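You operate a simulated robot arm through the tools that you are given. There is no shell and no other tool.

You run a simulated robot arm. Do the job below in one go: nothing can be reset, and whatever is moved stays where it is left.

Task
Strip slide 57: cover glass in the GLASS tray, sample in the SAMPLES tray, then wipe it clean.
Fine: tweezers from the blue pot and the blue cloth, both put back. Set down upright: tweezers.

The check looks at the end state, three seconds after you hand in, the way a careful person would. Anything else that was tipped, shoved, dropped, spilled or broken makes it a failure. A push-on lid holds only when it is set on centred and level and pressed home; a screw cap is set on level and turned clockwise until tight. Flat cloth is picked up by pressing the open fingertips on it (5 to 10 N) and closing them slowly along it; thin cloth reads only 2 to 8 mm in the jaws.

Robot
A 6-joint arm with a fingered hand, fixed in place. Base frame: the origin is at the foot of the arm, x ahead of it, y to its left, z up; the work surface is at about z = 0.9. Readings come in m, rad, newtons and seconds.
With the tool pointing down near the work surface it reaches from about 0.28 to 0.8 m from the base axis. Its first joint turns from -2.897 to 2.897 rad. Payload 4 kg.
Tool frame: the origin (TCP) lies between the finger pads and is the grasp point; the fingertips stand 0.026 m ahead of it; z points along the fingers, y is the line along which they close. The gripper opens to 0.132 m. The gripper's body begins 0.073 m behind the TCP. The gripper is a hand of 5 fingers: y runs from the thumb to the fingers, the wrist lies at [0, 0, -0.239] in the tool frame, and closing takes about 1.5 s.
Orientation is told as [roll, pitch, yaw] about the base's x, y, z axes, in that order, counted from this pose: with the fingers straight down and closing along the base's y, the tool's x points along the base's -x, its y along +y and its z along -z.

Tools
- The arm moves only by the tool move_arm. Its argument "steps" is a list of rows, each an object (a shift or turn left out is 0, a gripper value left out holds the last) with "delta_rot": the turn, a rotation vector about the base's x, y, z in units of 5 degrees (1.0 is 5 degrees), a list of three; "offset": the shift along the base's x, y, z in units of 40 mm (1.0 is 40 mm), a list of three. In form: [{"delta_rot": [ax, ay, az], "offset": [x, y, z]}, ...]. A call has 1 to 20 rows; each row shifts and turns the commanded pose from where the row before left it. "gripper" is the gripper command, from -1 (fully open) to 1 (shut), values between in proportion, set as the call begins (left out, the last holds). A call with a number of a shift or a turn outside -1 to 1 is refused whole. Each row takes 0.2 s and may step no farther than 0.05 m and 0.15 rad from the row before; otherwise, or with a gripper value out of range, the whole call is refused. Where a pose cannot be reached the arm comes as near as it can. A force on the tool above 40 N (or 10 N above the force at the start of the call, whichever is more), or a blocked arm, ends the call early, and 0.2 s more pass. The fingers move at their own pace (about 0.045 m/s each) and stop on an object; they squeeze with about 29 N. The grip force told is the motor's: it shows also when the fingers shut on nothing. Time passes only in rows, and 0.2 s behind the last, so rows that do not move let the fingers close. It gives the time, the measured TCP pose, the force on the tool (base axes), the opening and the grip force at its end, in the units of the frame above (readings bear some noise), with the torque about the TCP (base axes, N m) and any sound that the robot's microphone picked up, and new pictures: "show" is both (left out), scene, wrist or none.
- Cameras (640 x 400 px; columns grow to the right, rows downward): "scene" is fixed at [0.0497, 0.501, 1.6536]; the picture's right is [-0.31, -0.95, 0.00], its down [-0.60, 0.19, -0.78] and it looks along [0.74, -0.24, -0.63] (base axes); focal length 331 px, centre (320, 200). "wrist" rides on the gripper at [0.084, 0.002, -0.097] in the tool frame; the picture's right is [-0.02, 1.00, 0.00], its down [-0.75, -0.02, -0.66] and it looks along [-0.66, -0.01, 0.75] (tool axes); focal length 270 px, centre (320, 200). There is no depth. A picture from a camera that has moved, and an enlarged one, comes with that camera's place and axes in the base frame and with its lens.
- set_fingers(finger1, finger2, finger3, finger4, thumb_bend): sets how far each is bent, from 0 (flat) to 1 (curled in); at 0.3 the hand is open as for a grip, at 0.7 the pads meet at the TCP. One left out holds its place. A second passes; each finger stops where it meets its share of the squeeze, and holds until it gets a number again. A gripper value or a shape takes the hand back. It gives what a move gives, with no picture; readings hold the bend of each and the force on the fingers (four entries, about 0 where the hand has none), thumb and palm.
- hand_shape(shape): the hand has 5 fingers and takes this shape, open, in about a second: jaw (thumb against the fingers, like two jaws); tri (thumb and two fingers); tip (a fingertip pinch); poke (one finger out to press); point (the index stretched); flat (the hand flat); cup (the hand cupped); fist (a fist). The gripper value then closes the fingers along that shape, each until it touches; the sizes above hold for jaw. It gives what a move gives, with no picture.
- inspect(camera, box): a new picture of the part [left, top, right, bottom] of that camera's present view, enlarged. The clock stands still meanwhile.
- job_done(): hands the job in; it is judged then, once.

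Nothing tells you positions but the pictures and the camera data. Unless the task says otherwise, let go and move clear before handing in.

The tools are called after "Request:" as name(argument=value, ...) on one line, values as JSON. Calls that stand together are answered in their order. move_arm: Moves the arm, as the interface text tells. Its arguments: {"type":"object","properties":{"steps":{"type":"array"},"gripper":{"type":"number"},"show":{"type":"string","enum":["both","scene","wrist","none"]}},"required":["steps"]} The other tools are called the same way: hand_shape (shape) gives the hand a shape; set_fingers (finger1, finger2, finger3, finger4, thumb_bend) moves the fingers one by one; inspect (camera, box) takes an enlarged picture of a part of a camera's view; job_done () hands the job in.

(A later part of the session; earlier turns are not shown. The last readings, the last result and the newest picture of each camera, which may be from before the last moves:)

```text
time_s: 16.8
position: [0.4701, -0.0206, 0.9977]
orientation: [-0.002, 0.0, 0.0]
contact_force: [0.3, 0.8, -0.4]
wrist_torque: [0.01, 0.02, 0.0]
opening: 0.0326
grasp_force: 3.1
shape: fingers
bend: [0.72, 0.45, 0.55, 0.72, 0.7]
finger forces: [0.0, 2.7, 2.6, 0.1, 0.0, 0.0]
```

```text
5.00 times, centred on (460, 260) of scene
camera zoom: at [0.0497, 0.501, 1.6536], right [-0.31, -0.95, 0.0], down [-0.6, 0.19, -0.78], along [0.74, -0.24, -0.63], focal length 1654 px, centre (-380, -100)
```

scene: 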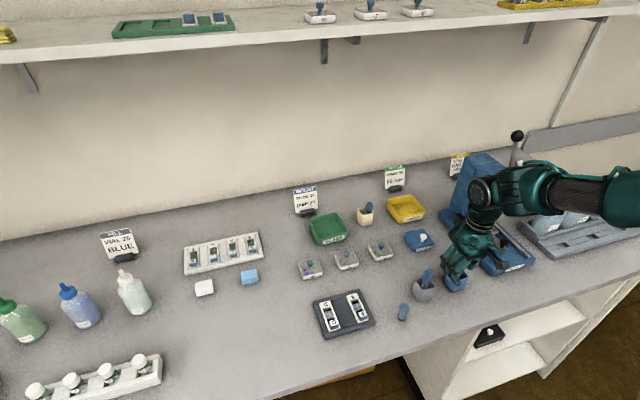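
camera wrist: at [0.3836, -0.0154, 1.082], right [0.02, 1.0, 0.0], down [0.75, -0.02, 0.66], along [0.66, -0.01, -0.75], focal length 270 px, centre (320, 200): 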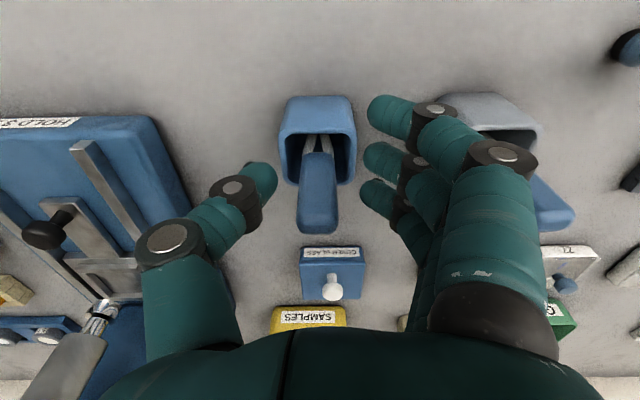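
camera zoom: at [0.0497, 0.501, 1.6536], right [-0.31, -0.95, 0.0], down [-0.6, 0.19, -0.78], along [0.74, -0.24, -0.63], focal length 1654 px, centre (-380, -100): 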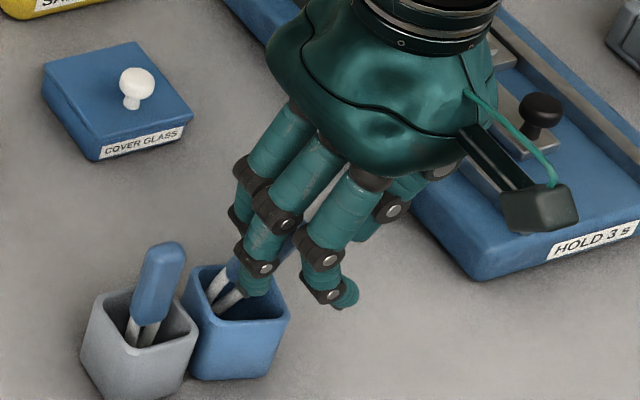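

The blue pot now stands close to the grey pot. The tweezers are still lightly held (2.7 N), so I use them to guide the pot back towards -y, slowly.

Request:
move_arm(steps=[{"offset": [0, -0.1, 0]}, {"offset": [0, -0.1, 0]}, {"offset": [0, -0.1, 0]}, {"offset": [0, -0.1, 0]}, {"offset": [0, -0.1, 0]}], show="none")

Request:
inspect(camera="wrist", box=[240, 60, 480, 260])

Request:
inspect(camera="scene", box=[420, 220, 500, 300])

```text
time_s: 18.0
position: [0.4703, -0.0391, 0.9966]
orientation: [0.001, 0.0, -0.001]
contact_force: [0.7, 0.6, -0.4]
wrist_torque: [0.02, 0.01, -0.01]
opening: 0.033
grasp_force: 1.4
shape: fingers
bend: [0.72, 0.44, 0.55, 0.72, 0.7]
finger forces: [0.1, 1.5, 1.1, 0.1, 0.1, 0.1]
```

```text
2.00 times, centred on (360, 160) of wrist
camera zoom: at [0.3842, -0.0358, 1.0935], right [0.02, 1.0, 0.0], down [0.75, -0.02, 0.66], along [0.66, -0.01, -0.75], focal length 541 px, centre (240, 280)
```

zoom: 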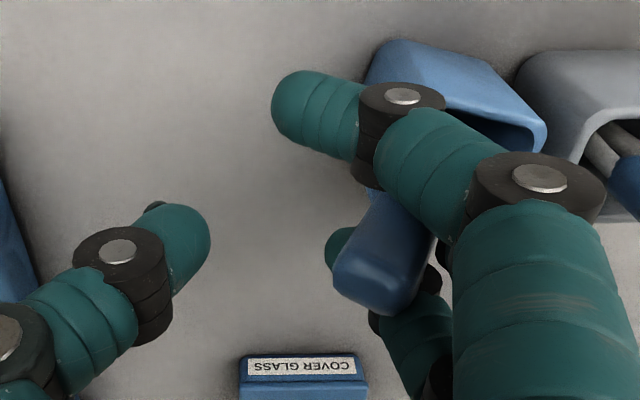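

```text
5.00 times, centred on (460, 260) of scene
camera zoom: at [0.0497, 0.501, 1.6536], right [-0.31, -0.95, 0.0], down [-0.6, 0.19, -0.78], along [0.74, -0.24, -0.63], focal length 1654 px, centre (-380, -100)
```

zoom: 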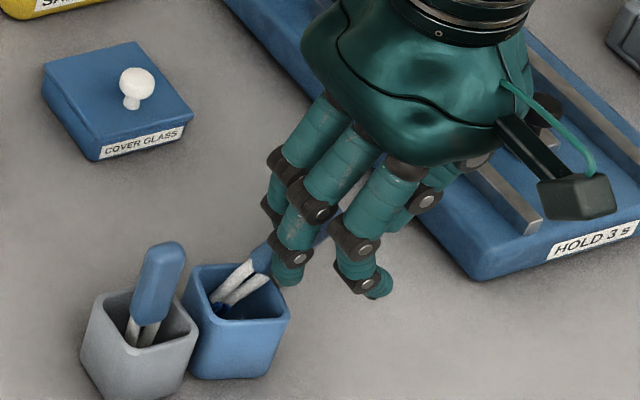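

The tweezers are now leaning steeply towards -y while the pot stays. I look closely before the next move.

Request:
inspect(camera="scene", box=[442, 262, 492, 302])

Request:
inspect(camera="wrist", box=[330, 60, 480, 160])

```text
10.00 times, centred on (467, 282) of scene
camera zoom: at [0.0497, 0.501, 1.6536], right [-0.31, -0.95, 0.0], down [-0.6, 0.19, -0.78], along [0.74, -0.24, -0.63], focal length 3307 px, centre (-1150, -620)
```

zoom: 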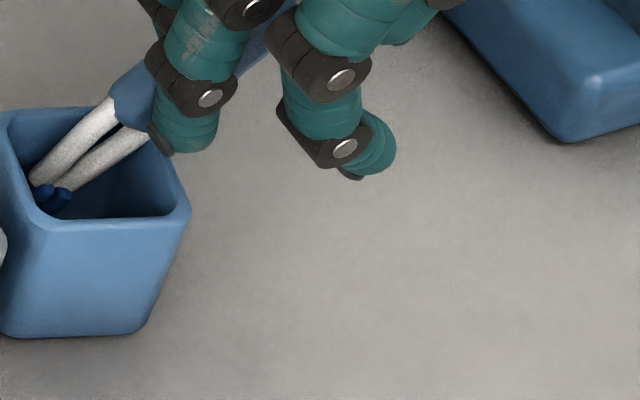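

```text
4.00 times, centred on (405, 110) of wrist
camera zoom: at [0.3842, -0.0358, 1.0935], right [0.02, 1.0, 0.0], down [0.75, -0.02, 0.66], along [0.66, -0.01, -0.75], focal length 1081 px, centre (-20, 560)
```

zoom: 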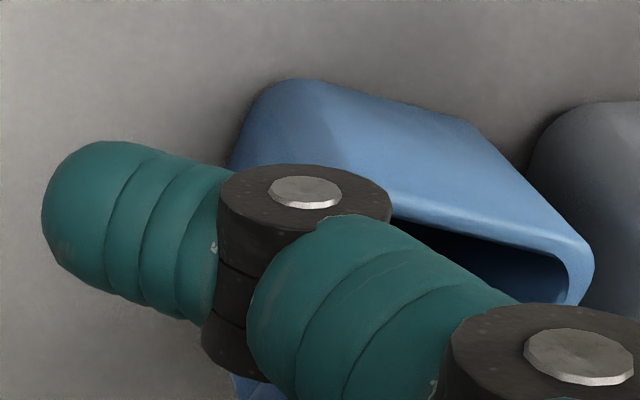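

The pot now sits about 38 mm too far to +y and the grey pot is untouched. I move back +y so the tweezers stand vertical in the pot again before freeing them.

Request:
move_arm(steps=[{"offset": [0, 0.1, 0]}, {"offset": [0, 0.1, 0]}, {"offset": [0, 0.1, 0]}, {"offset": [0, 0.1, 0]}, {"offset": [0, 0.03, 0]}], show="none")

Request:
inspect(camera="wrist", box=[240, 60, 480, 260])

Request:
inspect(camera="scene", box=[430, 242, 490, 302])

```text
time_s: 19.2
position: [0.4702, -0.0215, 0.9975]
orientation: [-0.002, 0.0, 0.0]
contact_force: [-0.1, 0.2, -0.2]
wrist_torque: [-0.05, 0.0, 0.01]
opening: 0.0332
grasp_force: 1.0
shape: fingers
bend: [0.72, 0.45, 0.55, 0.72, 0.7]
finger forces: [0.0, 1.0, 0.8, 0.0, 0.1, 0.1]
```

```text
2.00 times, centred on (360, 160) of wrist
camera zoom: at [0.3842, -0.0184, 1.0935], right [0.02, 1.0, 0.0], down [0.75, -0.02, 0.66], along [0.66, -0.01, -0.75], focal length 541 px, centre (240, 280)
```

zoom: 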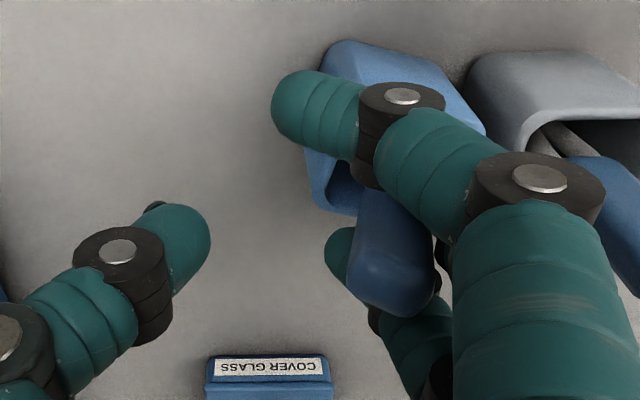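

```text
6.67 times, centred on (460, 272) of scene
camera zoom: at [0.0497, 0.501, 1.6536], right [-0.31, -0.95, 0.0], down [-0.6, 0.19, -0.78], along [0.74, -0.24, -0.63], focal length 2205 px, centre (-613, -280)
```

zoom: 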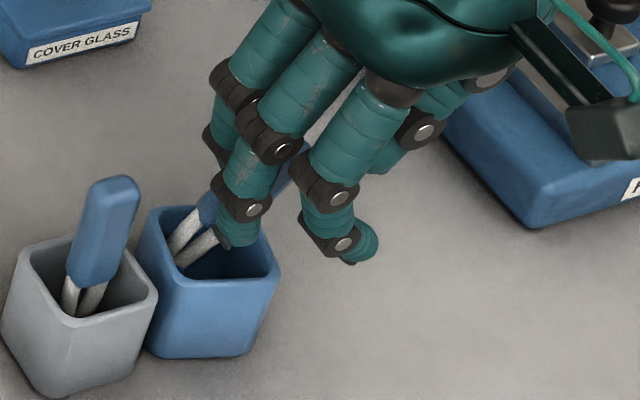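

The tweezers lean about 20-25° towards me and are held with only ~1 N. I release finger 2 further; the index finger still stands as a fence on the near side.

Request:
set_fingers(finger2=0.39)

Request:
inspect(camera="wrist", box=[240, 60, 480, 260])

Request:
inspect(camera="scene", box=[430, 242, 490, 302])

```text
time_s: 20.2
position: [0.4703, -0.0212, 0.9965]
orientation: [-0.001, 0.0, 0.0]
contact_force: [-0.3, 0.0, 0.0]
wrist_torque: [0.05, 0.0, 0.02]
opening: 0.0328
grasp_force: 0.1
shape: fingers
bend: [0.72, 0.39, 0.55, 0.72, 0.7]
finger forces: [0.1, 0.0, 0.0, 0.1, 0.0, 0.0]
```

```text
2.00 times, centred on (360, 160) of wrist
camera zoom: at [0.3842, -0.0184, 1.0935], right [0.02, 1.0, 0.0], down [0.75, -0.02, 0.66], along [0.66, -0.01, -0.75], focal length 541 px, centre (240, 280)
```

zoom: 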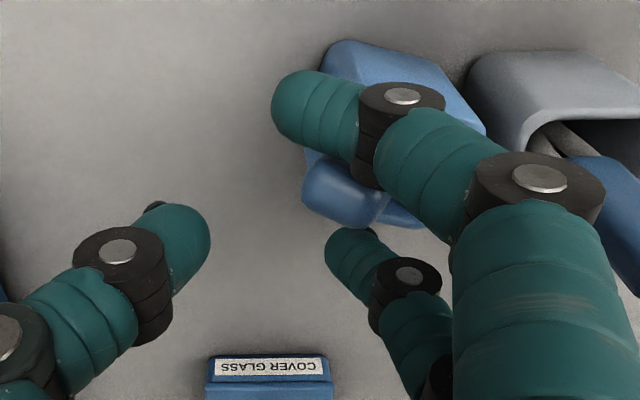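

```text
6.67 times, centred on (460, 272) of scene
camera zoom: at [0.0497, 0.501, 1.6536], right [-0.31, -0.95, 0.0], down [-0.6, 0.19, -0.78], along [0.74, -0.24, -0.63], focal length 2205 px, centre (-613, -280)
```

zoom: 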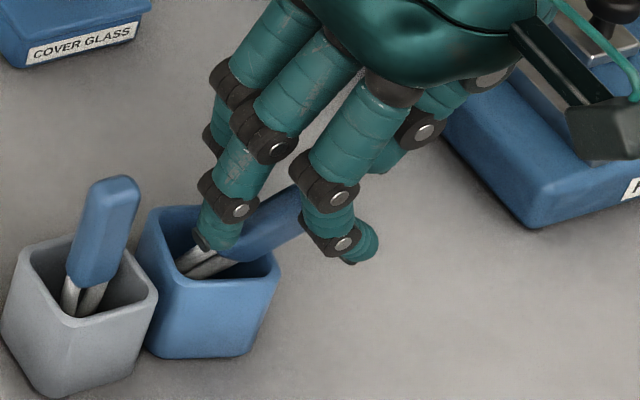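

The handle is free and the tweezers now rest leaning in the pot, stable. I raise the hand straight up, slowly at first.

Request:
move_arm(steps=[{"offset": [0, 0, 0.2]}, {"offset": [0, 0, 0.3]}, {"offset": [0, 0, 0.4]}], show="none")

Request:
inspect(camera="wrist", box=[240, 60, 480, 260])

Request:
inspect(camera="scene", box=[430, 242, 490, 302])

```text
time_s: 21.0
position: [0.4685, -0.0226, 1.0329]
orientation: [0.0, 0.001, -0.001]
contact_force: [0.4, -0.6, 0.3]
wrist_torque: [0.0, 0.01, -0.01]
opening: 0.0329
grasp_force: 0.0
shape: fingers
bend: [0.72, 0.39, 0.55, 0.72, 0.7]
finger forces: [0.1, 0.0, 0.0, 0.0, 0.0, 0.0]
```

```text
2.00 times, centred on (360, 160) of wrist
camera zoom: at [0.3839, -0.0183, 1.1297], right [0.02, 1.0, 0.0], down [0.75, -0.02, 0.66], along [0.66, -0.01, -0.75], focal length 541 px, centre (240, 280)
```

zoom: 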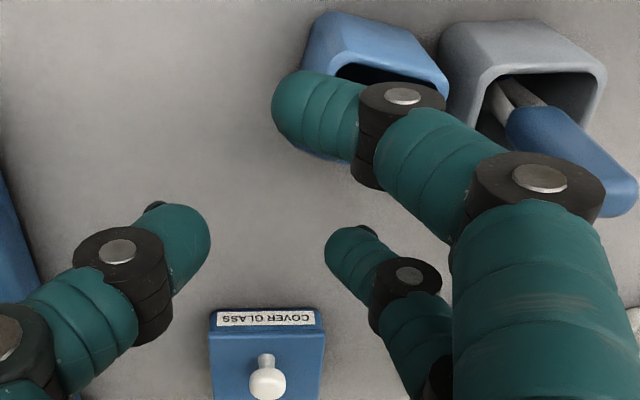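

```text
6.67 times, centred on (460, 272) of scene
camera zoom: at [0.0497, 0.501, 1.6536], right [-0.31, -0.95, 0.0], down [-0.6, 0.19, -0.78], along [0.74, -0.24, -0.63], focal length 2205 px, centre (-613, -280)
```

zoom: 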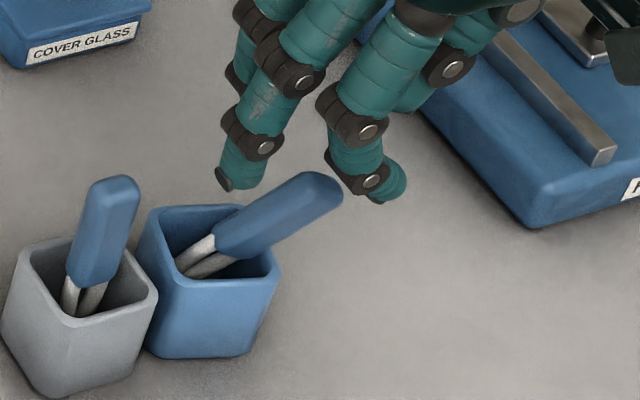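

The tweezers lean over the pot's rim but stay in. I move back and up for a clear wrist view.

Request:
move_arm(steps=[{"offset": [0, 0, 0.7]}, {"offset": [-0.5, 0.1, 0.5]}, {"offset": [-0.7, 0.2, 0]}, {"offset": [-0.8, 0.2, 0]}, {"offset": [-0.7, 0.0, 0]}], gripper=-0.2, show="wrist")

Request:
inspect(camera="wrist", box=[270, 150, 410, 260])

Request:
inspect(camera="scene", box=[430, 242, 490, 302])

```text
time_s: 22.2
position: [0.3612, -0.0016, 1.0806]
orientation: [-0.002, -0.001, -0.001]
contact_force: [0.1, 0.5, -0.2]
wrist_torque: [0.01, -0.03, 0.03]
opening: 0.0785
grasp_force: 0.1
shape: jaw
bend: [0.71, 0.71, 0.71, 0.71, 0.69]
finger forces: [0.0, 0.1, 0.1, 0.0, 0.1, 0.0]
camera wrist: at [0.276, 0.0019, 1.1779], right [0.02, 1.0, 0.0], down [0.75, -0.02, 0.66], along [0.66, -0.01, -0.75], focal length 270 px, centre (320, 200)
```

wrist: 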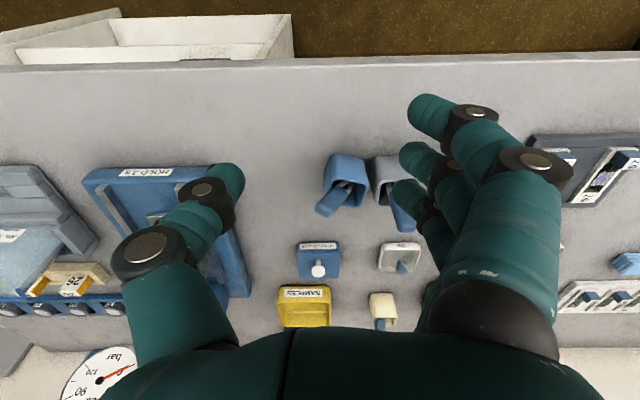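

```text
3.64 times, centred on (340, 205) of wrist
camera zoom: at [0.276, 0.0019, 1.1779], right [0.02, 1.0, 0.0], down [0.75, -0.02, 0.66], along [0.66, -0.01, -0.75], focal length 983 px, centre (247, 182)
```

zoom: 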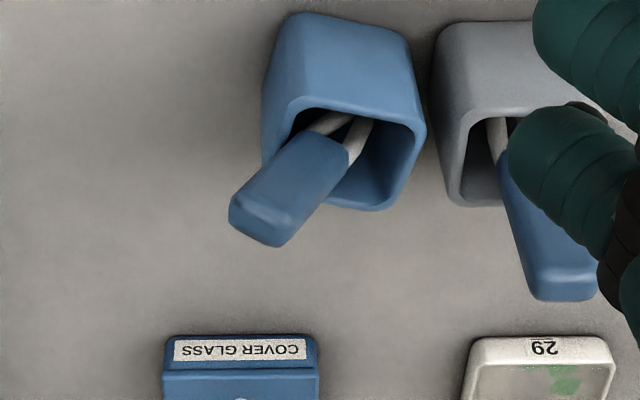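

```text
6.67 times, centred on (460, 272) of scene
camera zoom: at [0.0497, 0.501, 1.6536], right [-0.31, -0.95, 0.0], down [-0.6, 0.19, -0.78], along [0.74, -0.24, -0.63], focal length 2205 px, centre (-613, -280)
```

zoom: 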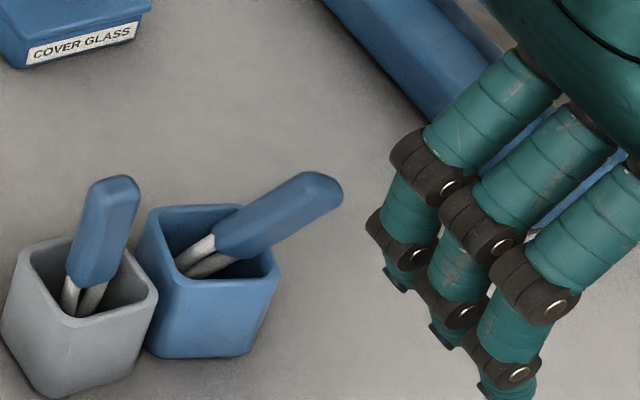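

The tweezers lean at about 30° towards (-x, -y) with the flat faces turned roughly 24°. I turn the hand about 67° so it closes on the flat faces, staying high and clear.

Request:
move_arm(steps=[{"offset": [0.1, 0, 0.2], "delta_rot": [0, 0, 0.963]}, {"offset": [0.1, 0, 0.2], "delta_rot": [0, 0, 0.963]}, {"offset": [0.1, 0, 0.2], "delta_rot": [0, 0, 0.963]}, {"offset": [0.1, 0, 0.2], "delta_rot": [0, 0, 0.963]}, {"offset": [0.1, 0, 0.2], "delta_rot": [0, 0, 0.963]}, {"offset": [0.1, 0, 0], "delta_rot": [0, 0, 0.963]}, {"offset": [0.1, 0, 0], "delta_rot": [0, 0, 0.963]}, {"offset": [0.1, 0, 0], "delta_rot": [0, 0, 0.963]}, {"offset": [0.1, 0, 0], "delta_rot": [0, 0, 0.963]}, {"offset": [0.1, 0, 0], "delta_rot": [0, 0, 0.963]}, {"delta_rot": [0, 0, 0.963]}, {"delta_rot": [0, 0, 0.963]}, {"delta_rot": [0, 0, 0.963]}, {"delta_rot": [0, 0, 0.963]}, {}], gripper=0.25, show="both")

```text
time_s: 25.4
position: [0.4025, -0.0021, 1.1214]
orientation: [-0.002, 0.0, 1.175]
contact_force: [-0.3, 0.6, -0.1]
wrist_torque: [0.0, -0.02, -0.03]
opening: 0.0504
grasp_force: 0.1
shape: jaw
bend: [0.73, 0.73, 0.73, 0.73, 0.7]
finger forces: [0.0, 0.0, 0.1, 0.1, 0.0, 0.0]
camera wrist: at [0.3666, -0.0776, 1.2176], right [-0.91, 0.4, 0.0], down [0.3, 0.69, 0.66], along [0.27, 0.6, -0.75], focal length 270 px, centre (320, 200)
```

scene: 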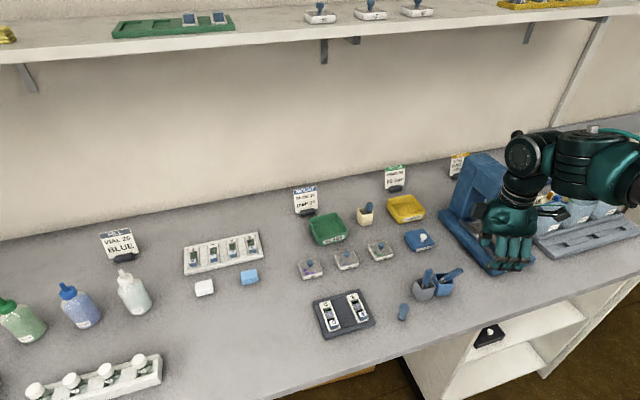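
wrist: 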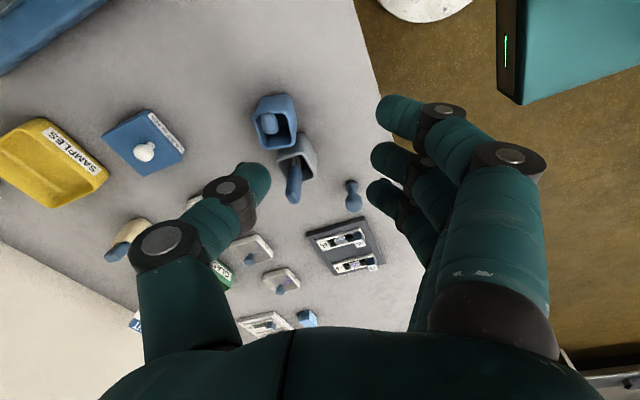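

Request:
inspect(camera="wrist", box=[235, 80, 335, 215])

```text
2.96 times, centred on (285, 148) of wrist
camera zoom: at [0.3666, -0.0776, 1.2176], right [-0.91, 0.4, 0.0], down [0.3, 0.69, 0.66], along [0.27, 0.6, -0.75], focal length 801 px, centre (424, 356)
```

zoom: 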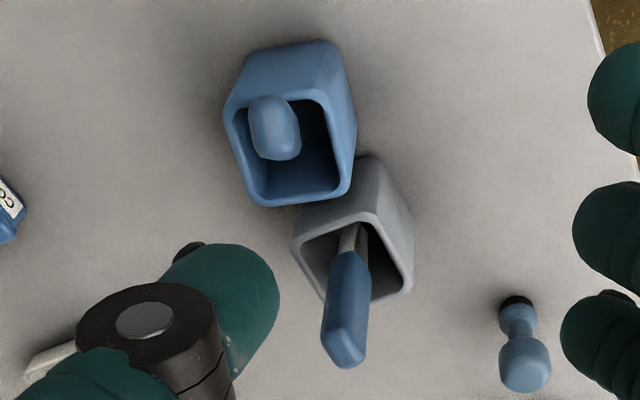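

Request:
inspect(camera="wrist", box=[255, 90, 305, 130])

```text
10.00 times, centred on (280, 110) of wrist
camera zoom: at [0.3666, -0.0776, 1.2176], right [-0.91, 0.4, 0.0], down [0.3, 0.69, 0.66], along [0.27, 0.6, -0.75], focal length 2703 px, centre (720, 1100)
```

zoom: 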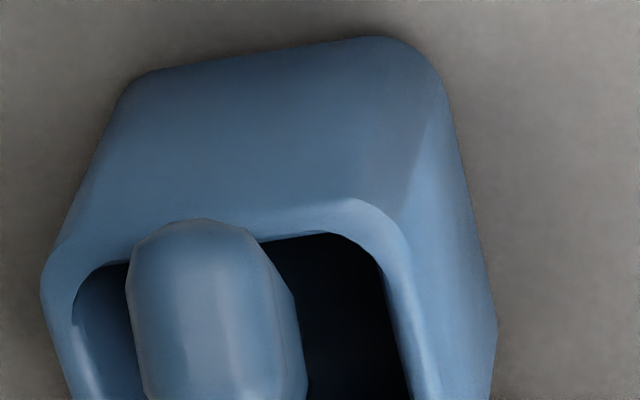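

Request:
inspect(camera="wrist", box=[250, 100, 310, 145])

```text
8.89 times, centred on (280, 122) of wrist
camera zoom: at [0.3666, -0.0776, 1.2176], right [-0.91, 0.4, 0.0], down [0.3, 0.69, 0.66], along [0.27, 0.6, -0.75], focal length 2402 px, centre (676, 889)
```

zoom: 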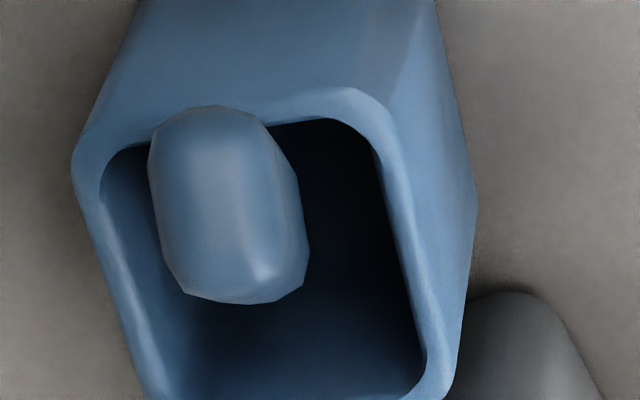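

Seen end-on, the handle's axis matches my estimate; the closing line needs about 7° more yaw. I tilt the hand to the handle's axis and move to a standoff point above it.

Request:
move_arm(steps=[{"offset": [0.123, -0.0575, -0.31], "delta_rot": [0.73, -0.472, 0]}, {"offset": [0.123, -0.0575, -0.31], "delta_rot": [0.73, -0.472, 0]}, {"offset": [0.123, -0.0575, -0.31], "delta_rot": [0.73, -0.472, 0]}, {"offset": [0.123, -0.0575, -0.31], "delta_rot": [0.73, -0.472, 0]}, {"offset": [0.123, -0.0575, -0.31], "delta_rot": [0.73, -0.472, 0]}, {"offset": [0.123, -0.0575, -0.31], "delta_rot": [0.73, -0.472, 0]}, {"offset": [0.123, -0.0575, -0.31], "delta_rot": [0.73, -0.472, 0]}, {"delta_rot": [-0.205, -0.28, 0.609]}, {"delta_rot": [-0.205, -0.28, 0.609]}, {}], show="both")

Request:
set_fingers(finger1=0.3, finger2=0.55, finger3=0.55, finger4=0.3, thumb_bend=0.55)

Request:
inspect(camera="wrist", box=[200, 60, 480, 260])

Request:
inspect(camera="scene", box=[410, 210, 510, 310])

```text
time_s: 27.6
position: [0.4376, -0.0183, 1.0344]
orientation: [-0.172, -0.503, 1.34]
contact_force: [0.0, 0.6, -0.5]
wrist_torque: [0.02, 0.0, -0.01]
opening: 0.0504
grasp_force: 0.0
shape: jaw
bend: [0.73, 0.73, 0.73, 0.73, 0.7]
finger forces: [0.0, 0.1, 0.1, 0.0, 0.0, 0.0]
camera wrist: at [0.3902, -0.1291, 1.0764], right [-0.94, 0.32, -0.14], down [-0.01, 0.36, 0.93], along [0.35, 0.88, -0.33], focal length 270 px, centre (320, 200)
```

scene: 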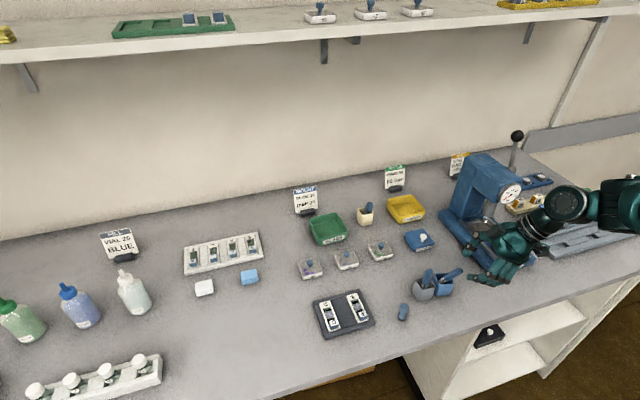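
wrist: 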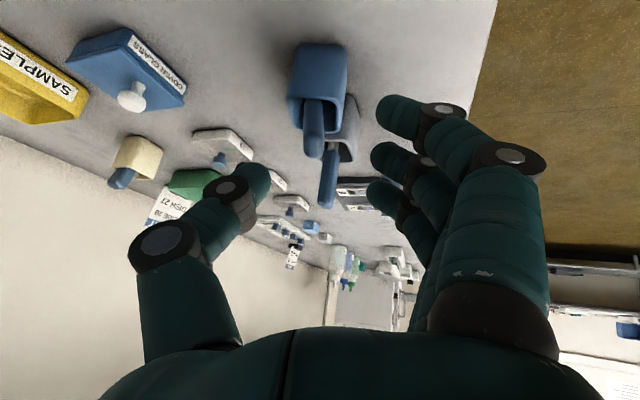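

```text
time_s: 28.6
position: [0.4362, -0.0189, 1.0338]
orientation: [-0.169, -0.502, 1.339]
contact_force: [-0.2, 0.4, -0.5]
wrist_torque: [0.02, 0.02, -0.01]
opening: 0.0977
grasp_force: 0.0
shape: fingers
bend: [0.3, 0.55, 0.55, 0.3, 0.55]
finger forces: [0.0, 0.0, 0.0, 0.0, 0.0, 0.1]
```

```text
2.00 times, centred on (340, 160) of wrist
camera zoom: at [0.3902, -0.1291, 1.0765], right [-0.94, 0.32, -0.14], down [-0.01, 0.36, 0.93], along [0.35, 0.88, -0.33], focal length 541 px, centre (280, 280)
```

zoom: 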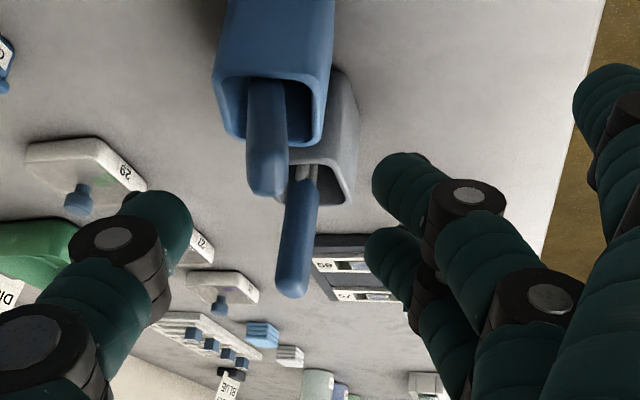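

```text
4.00 times, centred on (460, 260) of scene
camera zoom: at [0.0497, 0.501, 1.6536], right [-0.31, -0.95, 0.0], down [-0.6, 0.19, -0.78], along [0.74, -0.24, -0.63], focal length 1323 px, centre (-240, -40)
```

zoom: 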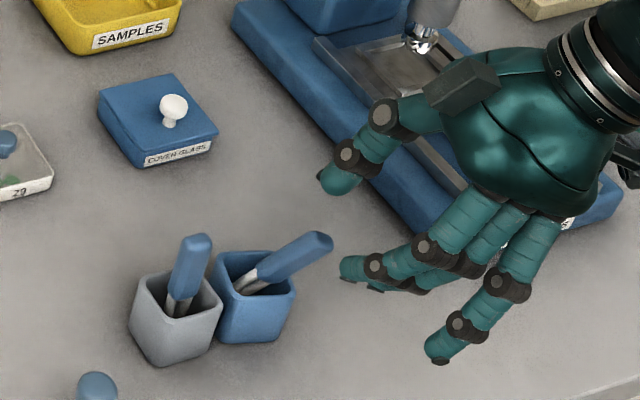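

The handle lies well between thumb and fingers, about 3 mm nearer the thumb. I advance along the handle axis with that correction.

Request:
move_arm(steps=[{"offset": [0.118, 0.152, -0.321]}, {"offset": [0.118, 0.152, -0.321]}, {"offset": [0.118, 0.152, -0.321]}], show="none")

Request:
inspect(camera="wrist", box=[200, 60, 480, 260])

Request:
inspect(camera="scene", box=[410, 230, 500, 310])

```text
time_s: 29.4
position: [0.4507, 0.0001, 0.9971]
orientation: [-0.169, -0.503, 1.341]
contact_force: [0.1, -0.3, -0.3]
wrist_torque: [0.0, 0.02, -0.01]
opening: 0.0978
grasp_force: 0.0
shape: fingers
bend: [0.3, 0.55, 0.55, 0.3, 0.55]
finger forces: [0.0, 0.0, 0.1, 0.1, 0.1, 0.0]
```

```text
2.00 times, centred on (340, 160) of wrist
camera zoom: at [0.4043, -0.1105, 1.0388], right [-0.94, 0.32, -0.14], down [-0.01, 0.36, 0.93], along [0.35, 0.88, -0.33], focal length 541 px, centre (280, 280)
```

zoom: 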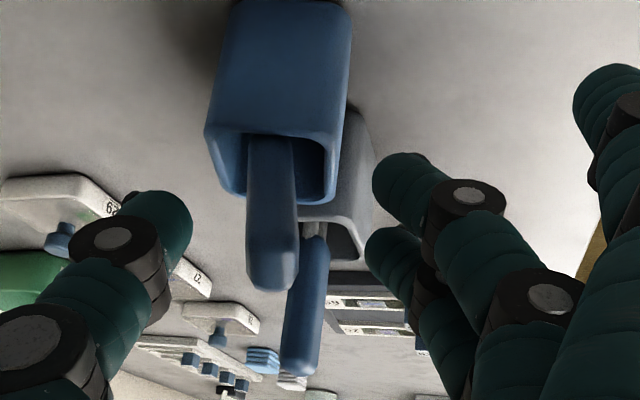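

```text
5.00 times, centred on (455, 270) of scene
camera zoom: at [0.0497, 0.501, 1.6536], right [-0.31, -0.95, 0.0], down [-0.6, 0.19, -0.78], along [0.74, -0.24, -0.63], focal length 1654 px, centre (-355, -150)
```

zoom: 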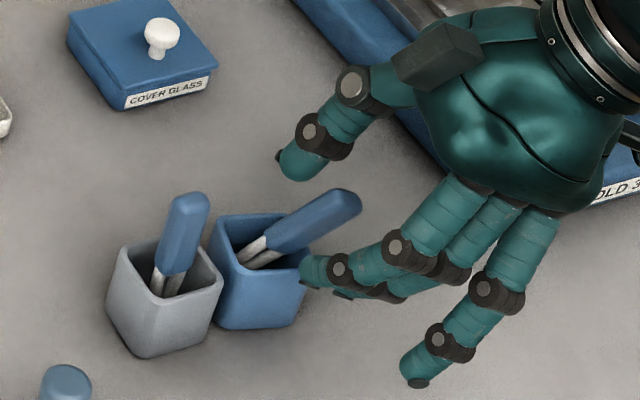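

Request:
move_arm(steps=[{"offset": [0.0525, 0.04, -0.0925]}, {"offset": [0.0525, 0.04, -0.0925]}], show="none")

Request:
set_fingers(finger2=0.64, finger3=0.64, thumb_bend=0.62)

Request:
inspect(camera="wrist", box=[200, 60, 480, 260])

Request:
inspect(camera="scene", box=[420, 240, 490, 300])

```text
time_s: 30.0
position: [0.4545, 0.0046, 0.9881]
orientation: [-0.168, -0.502, 1.34]
contact_force: [0.8, -0.2, 1.5]
wrist_torque: [0.01, -0.01, -0.01]
opening: 0.0981
grasp_force: 0.1
shape: fingers
bend: [0.3, 0.55, 0.55, 0.3, 0.55]
finger forces: [0.0, 0.0, 0.0, 0.0, 0.1, 0.0]
```

```text
time_s: 31.0
position: [0.4542, 0.0036, 0.9888]
orientation: [-0.169, -0.503, 1.341]
contact_force: [1.4, 0.0, -0.6]
wrist_torque: [0.01, -0.01, -0.02]
opening: 0.0881
grasp_force: 0.1
shape: fingers
bend: [0.3, 0.64, 0.64, 0.3, 0.62]
finger forces: [0.0, 0.0, 0.1, 0.1, 0.0, 0.1]
```

```text
2.00 times, centred on (340, 160) of wrist
camera zoom: at [0.4084, -0.1071, 1.0313], right [-0.94, 0.32, -0.14], down [-0.01, 0.36, 0.93], along [0.35, 0.88, -0.33], focal length 541 px, centre (280, 280)
```

zoom: 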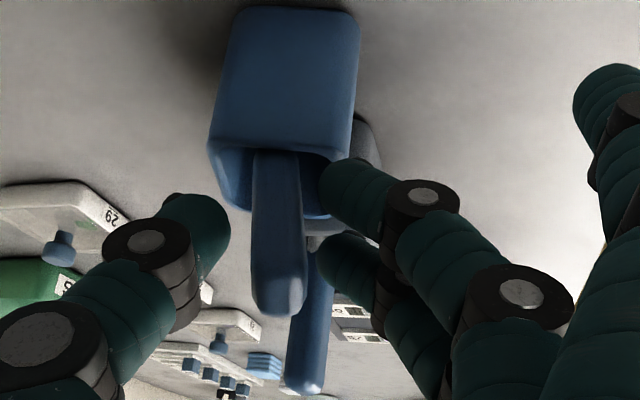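

```text
6.67 times, centred on (455, 270) of scene
camera zoom: at [0.0497, 0.501, 1.6536], right [-0.31, -0.95, 0.0], down [-0.6, 0.19, -0.78], along [0.74, -0.24, -0.63], focal length 2205 px, centre (-580, -267)
```

zoom: 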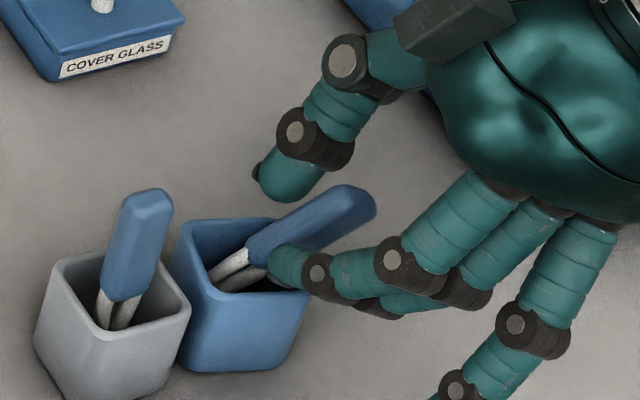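

Both sides are within a few mm of the handle. I close the thumb and the two middle fingers.

Request:
set_fingers(finger2=0.7, finger3=0.7, thumb_bend=0.7)

Request:
inspect(camera="wrist", box=[200, 60, 480, 260])

Request:
inspect(camera="scene", box=[420, 240, 490, 300])

```text
time_s: 32.0
position: [0.4541, 0.0033, 0.9897]
orientation: [-0.168, -0.501, 1.34]
contact_force: [-0.1, 0.4, 0.6]
wrist_torque: [0.01, 0.03, 0.01]
opening: 0.0801
grasp_force: 3.6
shape: fingers
bend: [0.3, 0.68, 0.69, 0.3, 0.68]
finger forces: [0.0, 2.5, 1.2, 0.0, 3.6, 0.0]
```

```text
2.00 times, centred on (340, 160) of wrist
camera zoom: at [0.4084, -0.107, 1.0313], right [-0.94, 0.32, -0.14], down [-0.01, 0.36, 0.93], along [0.35, 0.88, -0.33], focal length 541 px, centre (280, 280)
```

zoom: 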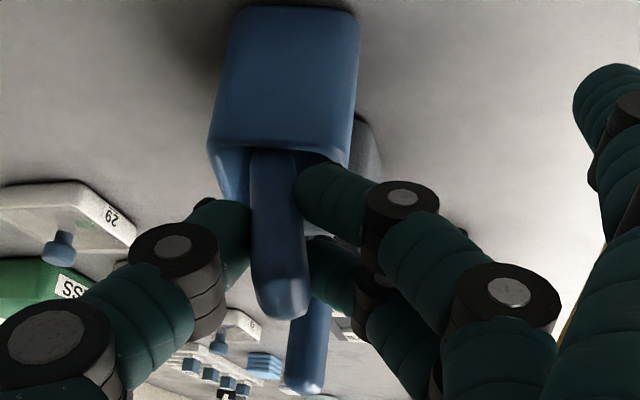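

```text
6.67 times, centred on (455, 270) of scene
camera zoom: at [0.0497, 0.501, 1.6536], right [-0.31, -0.95, 0.0], down [-0.6, 0.19, -0.78], along [0.74, -0.24, -0.63], focal length 2205 px, centre (-580, -267)
```

zoom: 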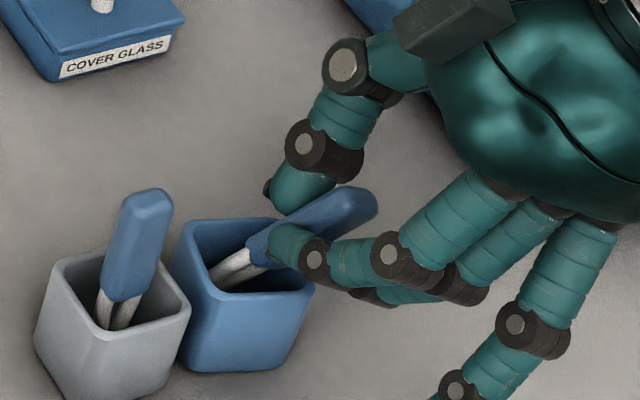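

All three digits touch evenly (3.6 N) and the tweezers have not moved. I firm up the grip.

Request:
set_fingers(finger2=0.74, finger3=0.74, thumb_bend=0.74)

Request:
inspect(camera="wrist", box=[200, 60, 480, 260])

Request:
inspect(camera="scene", box=[420, 240, 490, 300])

```text
time_s: 33.0
position: [0.4545, 0.0036, 0.989]
orientation: [-0.17, -0.502, 1.34]
contact_force: [0.1, -0.7, -0.7]
wrist_torque: [0.0, -0.02, 0.01]
opening: 0.0783
grasp_force: 9.6
shape: fingers
bend: [0.3, 0.71, 0.73, 0.3, 0.69]
finger forces: [0.0, 7.1, 2.7, 0.0, 9.0, 0.1]
```

```text
2.00 times, centred on (340, 160) of wrist
camera zoom: at [0.4084, -0.1071, 1.0313], right [-0.94, 0.32, -0.14], down [-0.01, 0.36, 0.93], along [0.35, 0.88, -0.33], focal length 541 px, centre (280, 280)
```

zoom: 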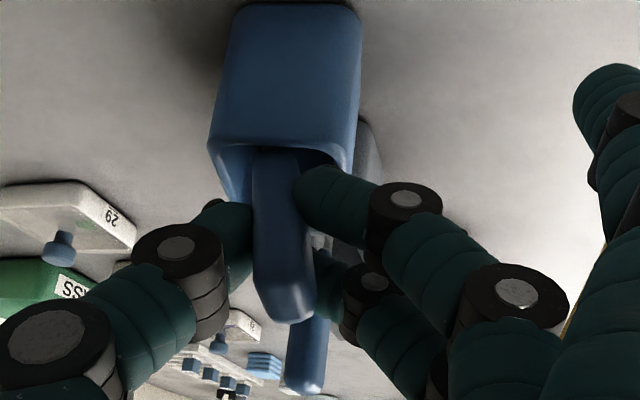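

```text
6.67 times, centred on (455, 270) of scene
camera zoom: at [0.0497, 0.501, 1.6536], right [-0.31, -0.95, 0.0], down [-0.6, 0.19, -0.78], along [0.74, -0.24, -0.63], focal length 2205 px, centre (-580, -267)
```

zoom: 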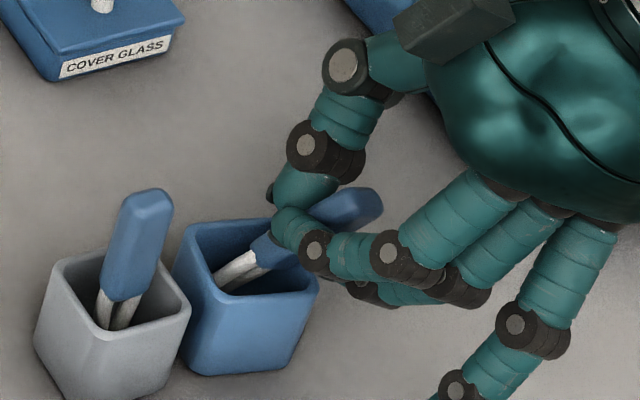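

Grip is about 9 N and steady. I lift the tweezers out along their own axis, slowly.

Request:
move_arm(steps=[{"offset": [-0.067, -0.105, 0.215]}, {"offset": [-0.067, -0.105, 0.215]}, {"offset": [-0.067, -0.105, 0.215]}], show="none")

Request:
inspect(camera="wrist", box=[200, 60, 480, 260])

Request:
inspect(camera="scene", box=[420, 240, 490, 300])

```text
time_s: 33.8
position: [0.4455, -0.0096, 1.0152]
orientation: [-0.172, -0.502, 1.341]
contact_force: [-0.7, 0.3, 1.1]
wrist_torque: [-0.02, 0.02, 0.02]
opening: 0.0784
grasp_force: 9.5
shape: fingers
bend: [0.3, 0.71, 0.73, 0.3, 0.69]
finger forces: [0.0, 7.0, 2.7, 0.1, 8.9, 0.0]
```

```text
2.00 times, centred on (340, 160) of wrist
camera zoom: at [0.4001, -0.1204, 1.0567], right [-0.94, 0.32, -0.14], down [-0.02, 0.36, 0.93], along [0.35, 0.88, -0.33], focal length 541 px, centre (280, 280)
```

zoom: 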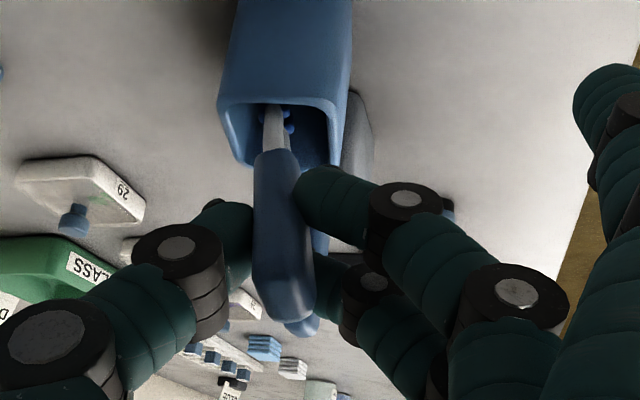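

```text
6.67 times, centred on (455, 270) of scene
camera zoom: at [0.0497, 0.501, 1.6536], right [-0.31, -0.95, 0.0], down [-0.6, 0.19, -0.78], along [0.74, -0.24, -0.63], focal length 2205 px, centre (-580, -267)
```

zoom: 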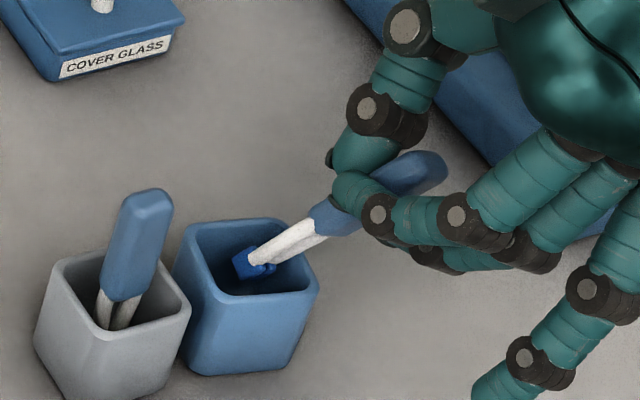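

The tweezers come out cleanly. I continue out and then straight up.

Request:
move_arm(steps=[{"offset": [-0.067, -0.105, 0.215]}, {"offset": [-0.067, -0.105, 0.215]}, {"offset": [-0.067, -0.105, 0.3]}, {"offset": [0, 0, 0.5]}, {"offset": [0, 0, 0.5]}, {}], show="both")

Request:
inspect(camera="wrist", box=[200, 60, 480, 260])

Request:
inspect(camera="scene", box=[420, 210, 510, 300])

```text
time_s: 35.2
position: [0.4373, -0.0212, 1.0828]
orientation: [-0.169, -0.502, 1.34]
contact_force: [0.5, 0.5, -0.3]
wrist_torque: [-0.01, 0.0, 0.0]
opening: 0.0785
grasp_force: 8.9
shape: fingers
bend: [0.3, 0.71, 0.73, 0.3, 0.69]
finger forces: [0.0, 7.0, 2.5, 0.0, 8.7, 0.0]
camera wrist: at [0.392, -0.1326, 1.1256], right [-0.94, 0.32, -0.14], down [-0.01, 0.36, 0.93], along [0.35, 0.88, -0.33], focal length 270 px, centre (320, 200)
```

scene: 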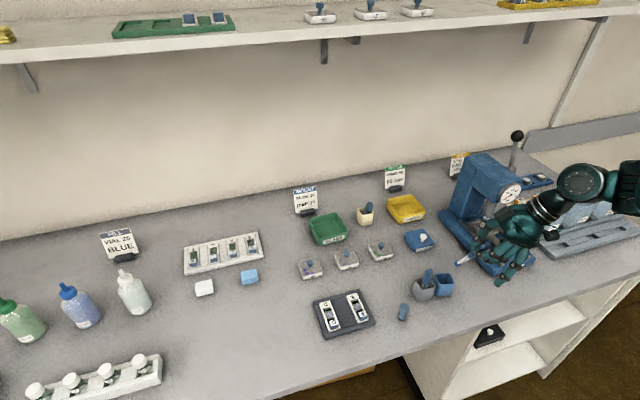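
wrist: 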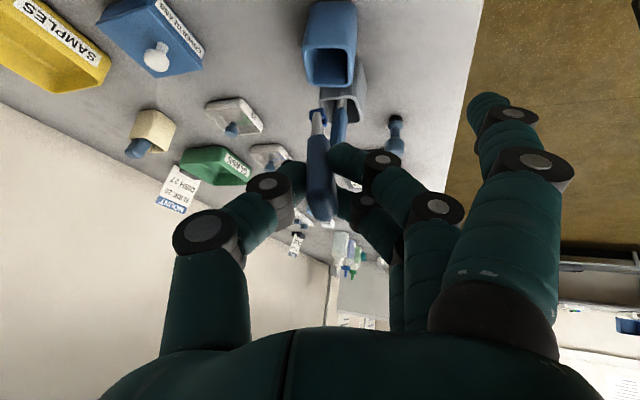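

```text
2.00 times, centred on (340, 160) of wrist
camera zoom: at [0.392, -0.1326, 1.1256], right [-0.94, 0.32, -0.14], down [-0.01, 0.36, 0.93], along [0.35, 0.88, -0.33], focal length 541 px, centre (280, 280)
```

zoom: 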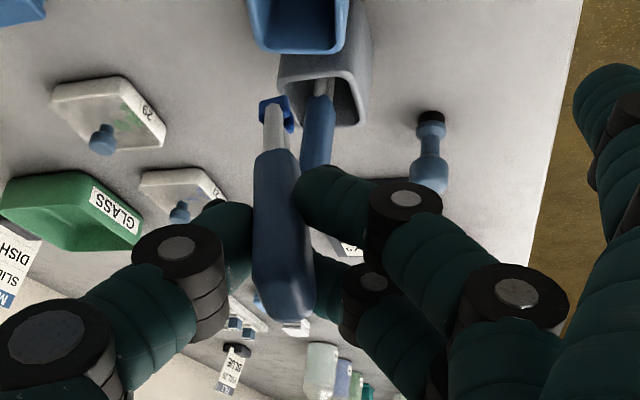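

```text
4.44 times, centred on (465, 255) of scene
camera zoom: at [0.0497, 0.501, 1.6536], right [-0.31, -0.95, 0.0], down [-0.6, 0.19, -0.78], along [0.74, -0.24, -0.63], focal length 1470 px, centre (-324, -44)
```

zoom: 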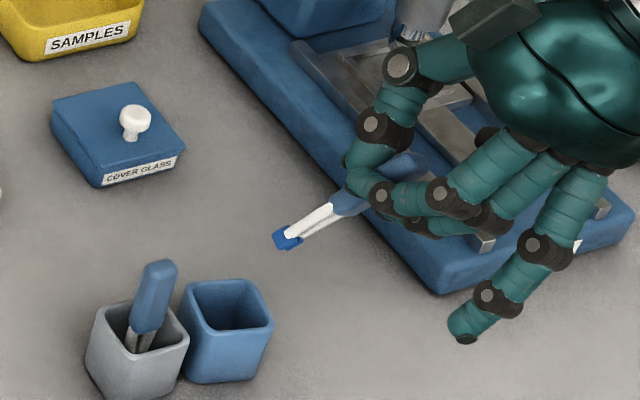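

The tweezers are in hand, with square blue tip pads. I enlarge the tips and the pots.

Request:
inspect(camera="scene", box=[452, 242, 492, 272])

Request:
inspect(camera="wrist", box=[290, 90, 360, 150])

Request:
inspect(camera="scene", box=[408, 265, 458, 305])

```text
13.33 times, centred on (472, 257) of scene
camera zoom: at [0.0497, 0.501, 1.6536], right [-0.31, -0.95, 0.0], down [-0.6, 0.19, -0.78], along [0.74, -0.24, -0.63], focal length 4409 px, centre (-1707, -560)
```

zoom: 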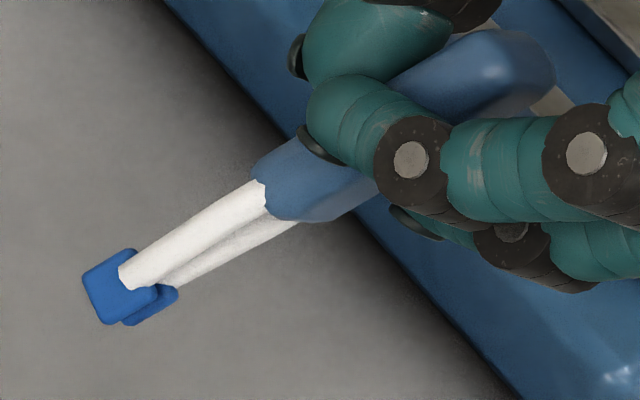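

```text
6.67 times, centred on (325, 120) of wrist
camera zoom: at [0.392, -0.1326, 1.1256], right [-0.94, 0.32, -0.14], down [-0.01, 0.36, 0.93], along [0.35, 0.88, -0.33], focal length 1802 px, centre (287, 733)
```

zoom: 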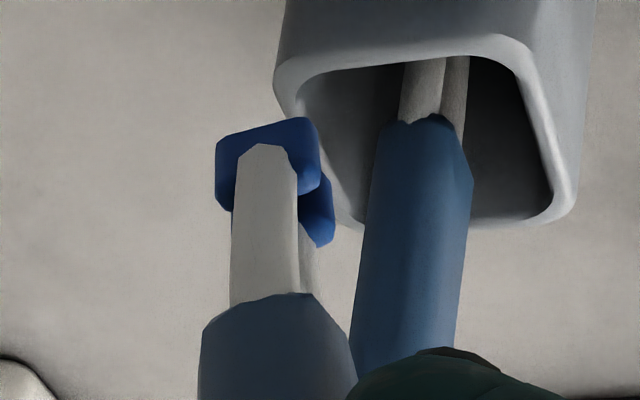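

```text
10.00 times, centred on (433, 285) of scene
camera zoom: at [0.0497, 0.501, 1.6536], right [-0.31, -0.95, 0.0], down [-0.6, 0.19, -0.78], along [0.74, -0.24, -0.63], focal length 3307 px, centre (-810, -650)
```

zoom: 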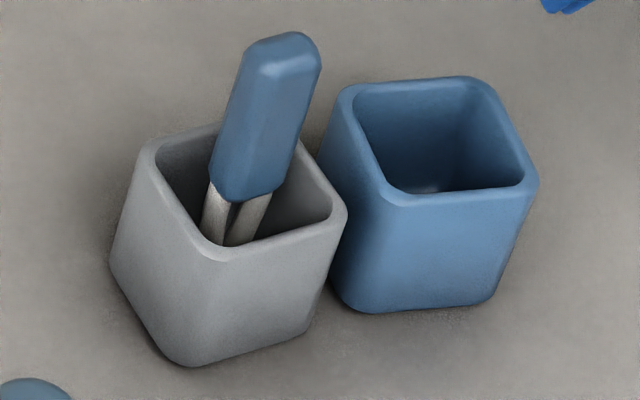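

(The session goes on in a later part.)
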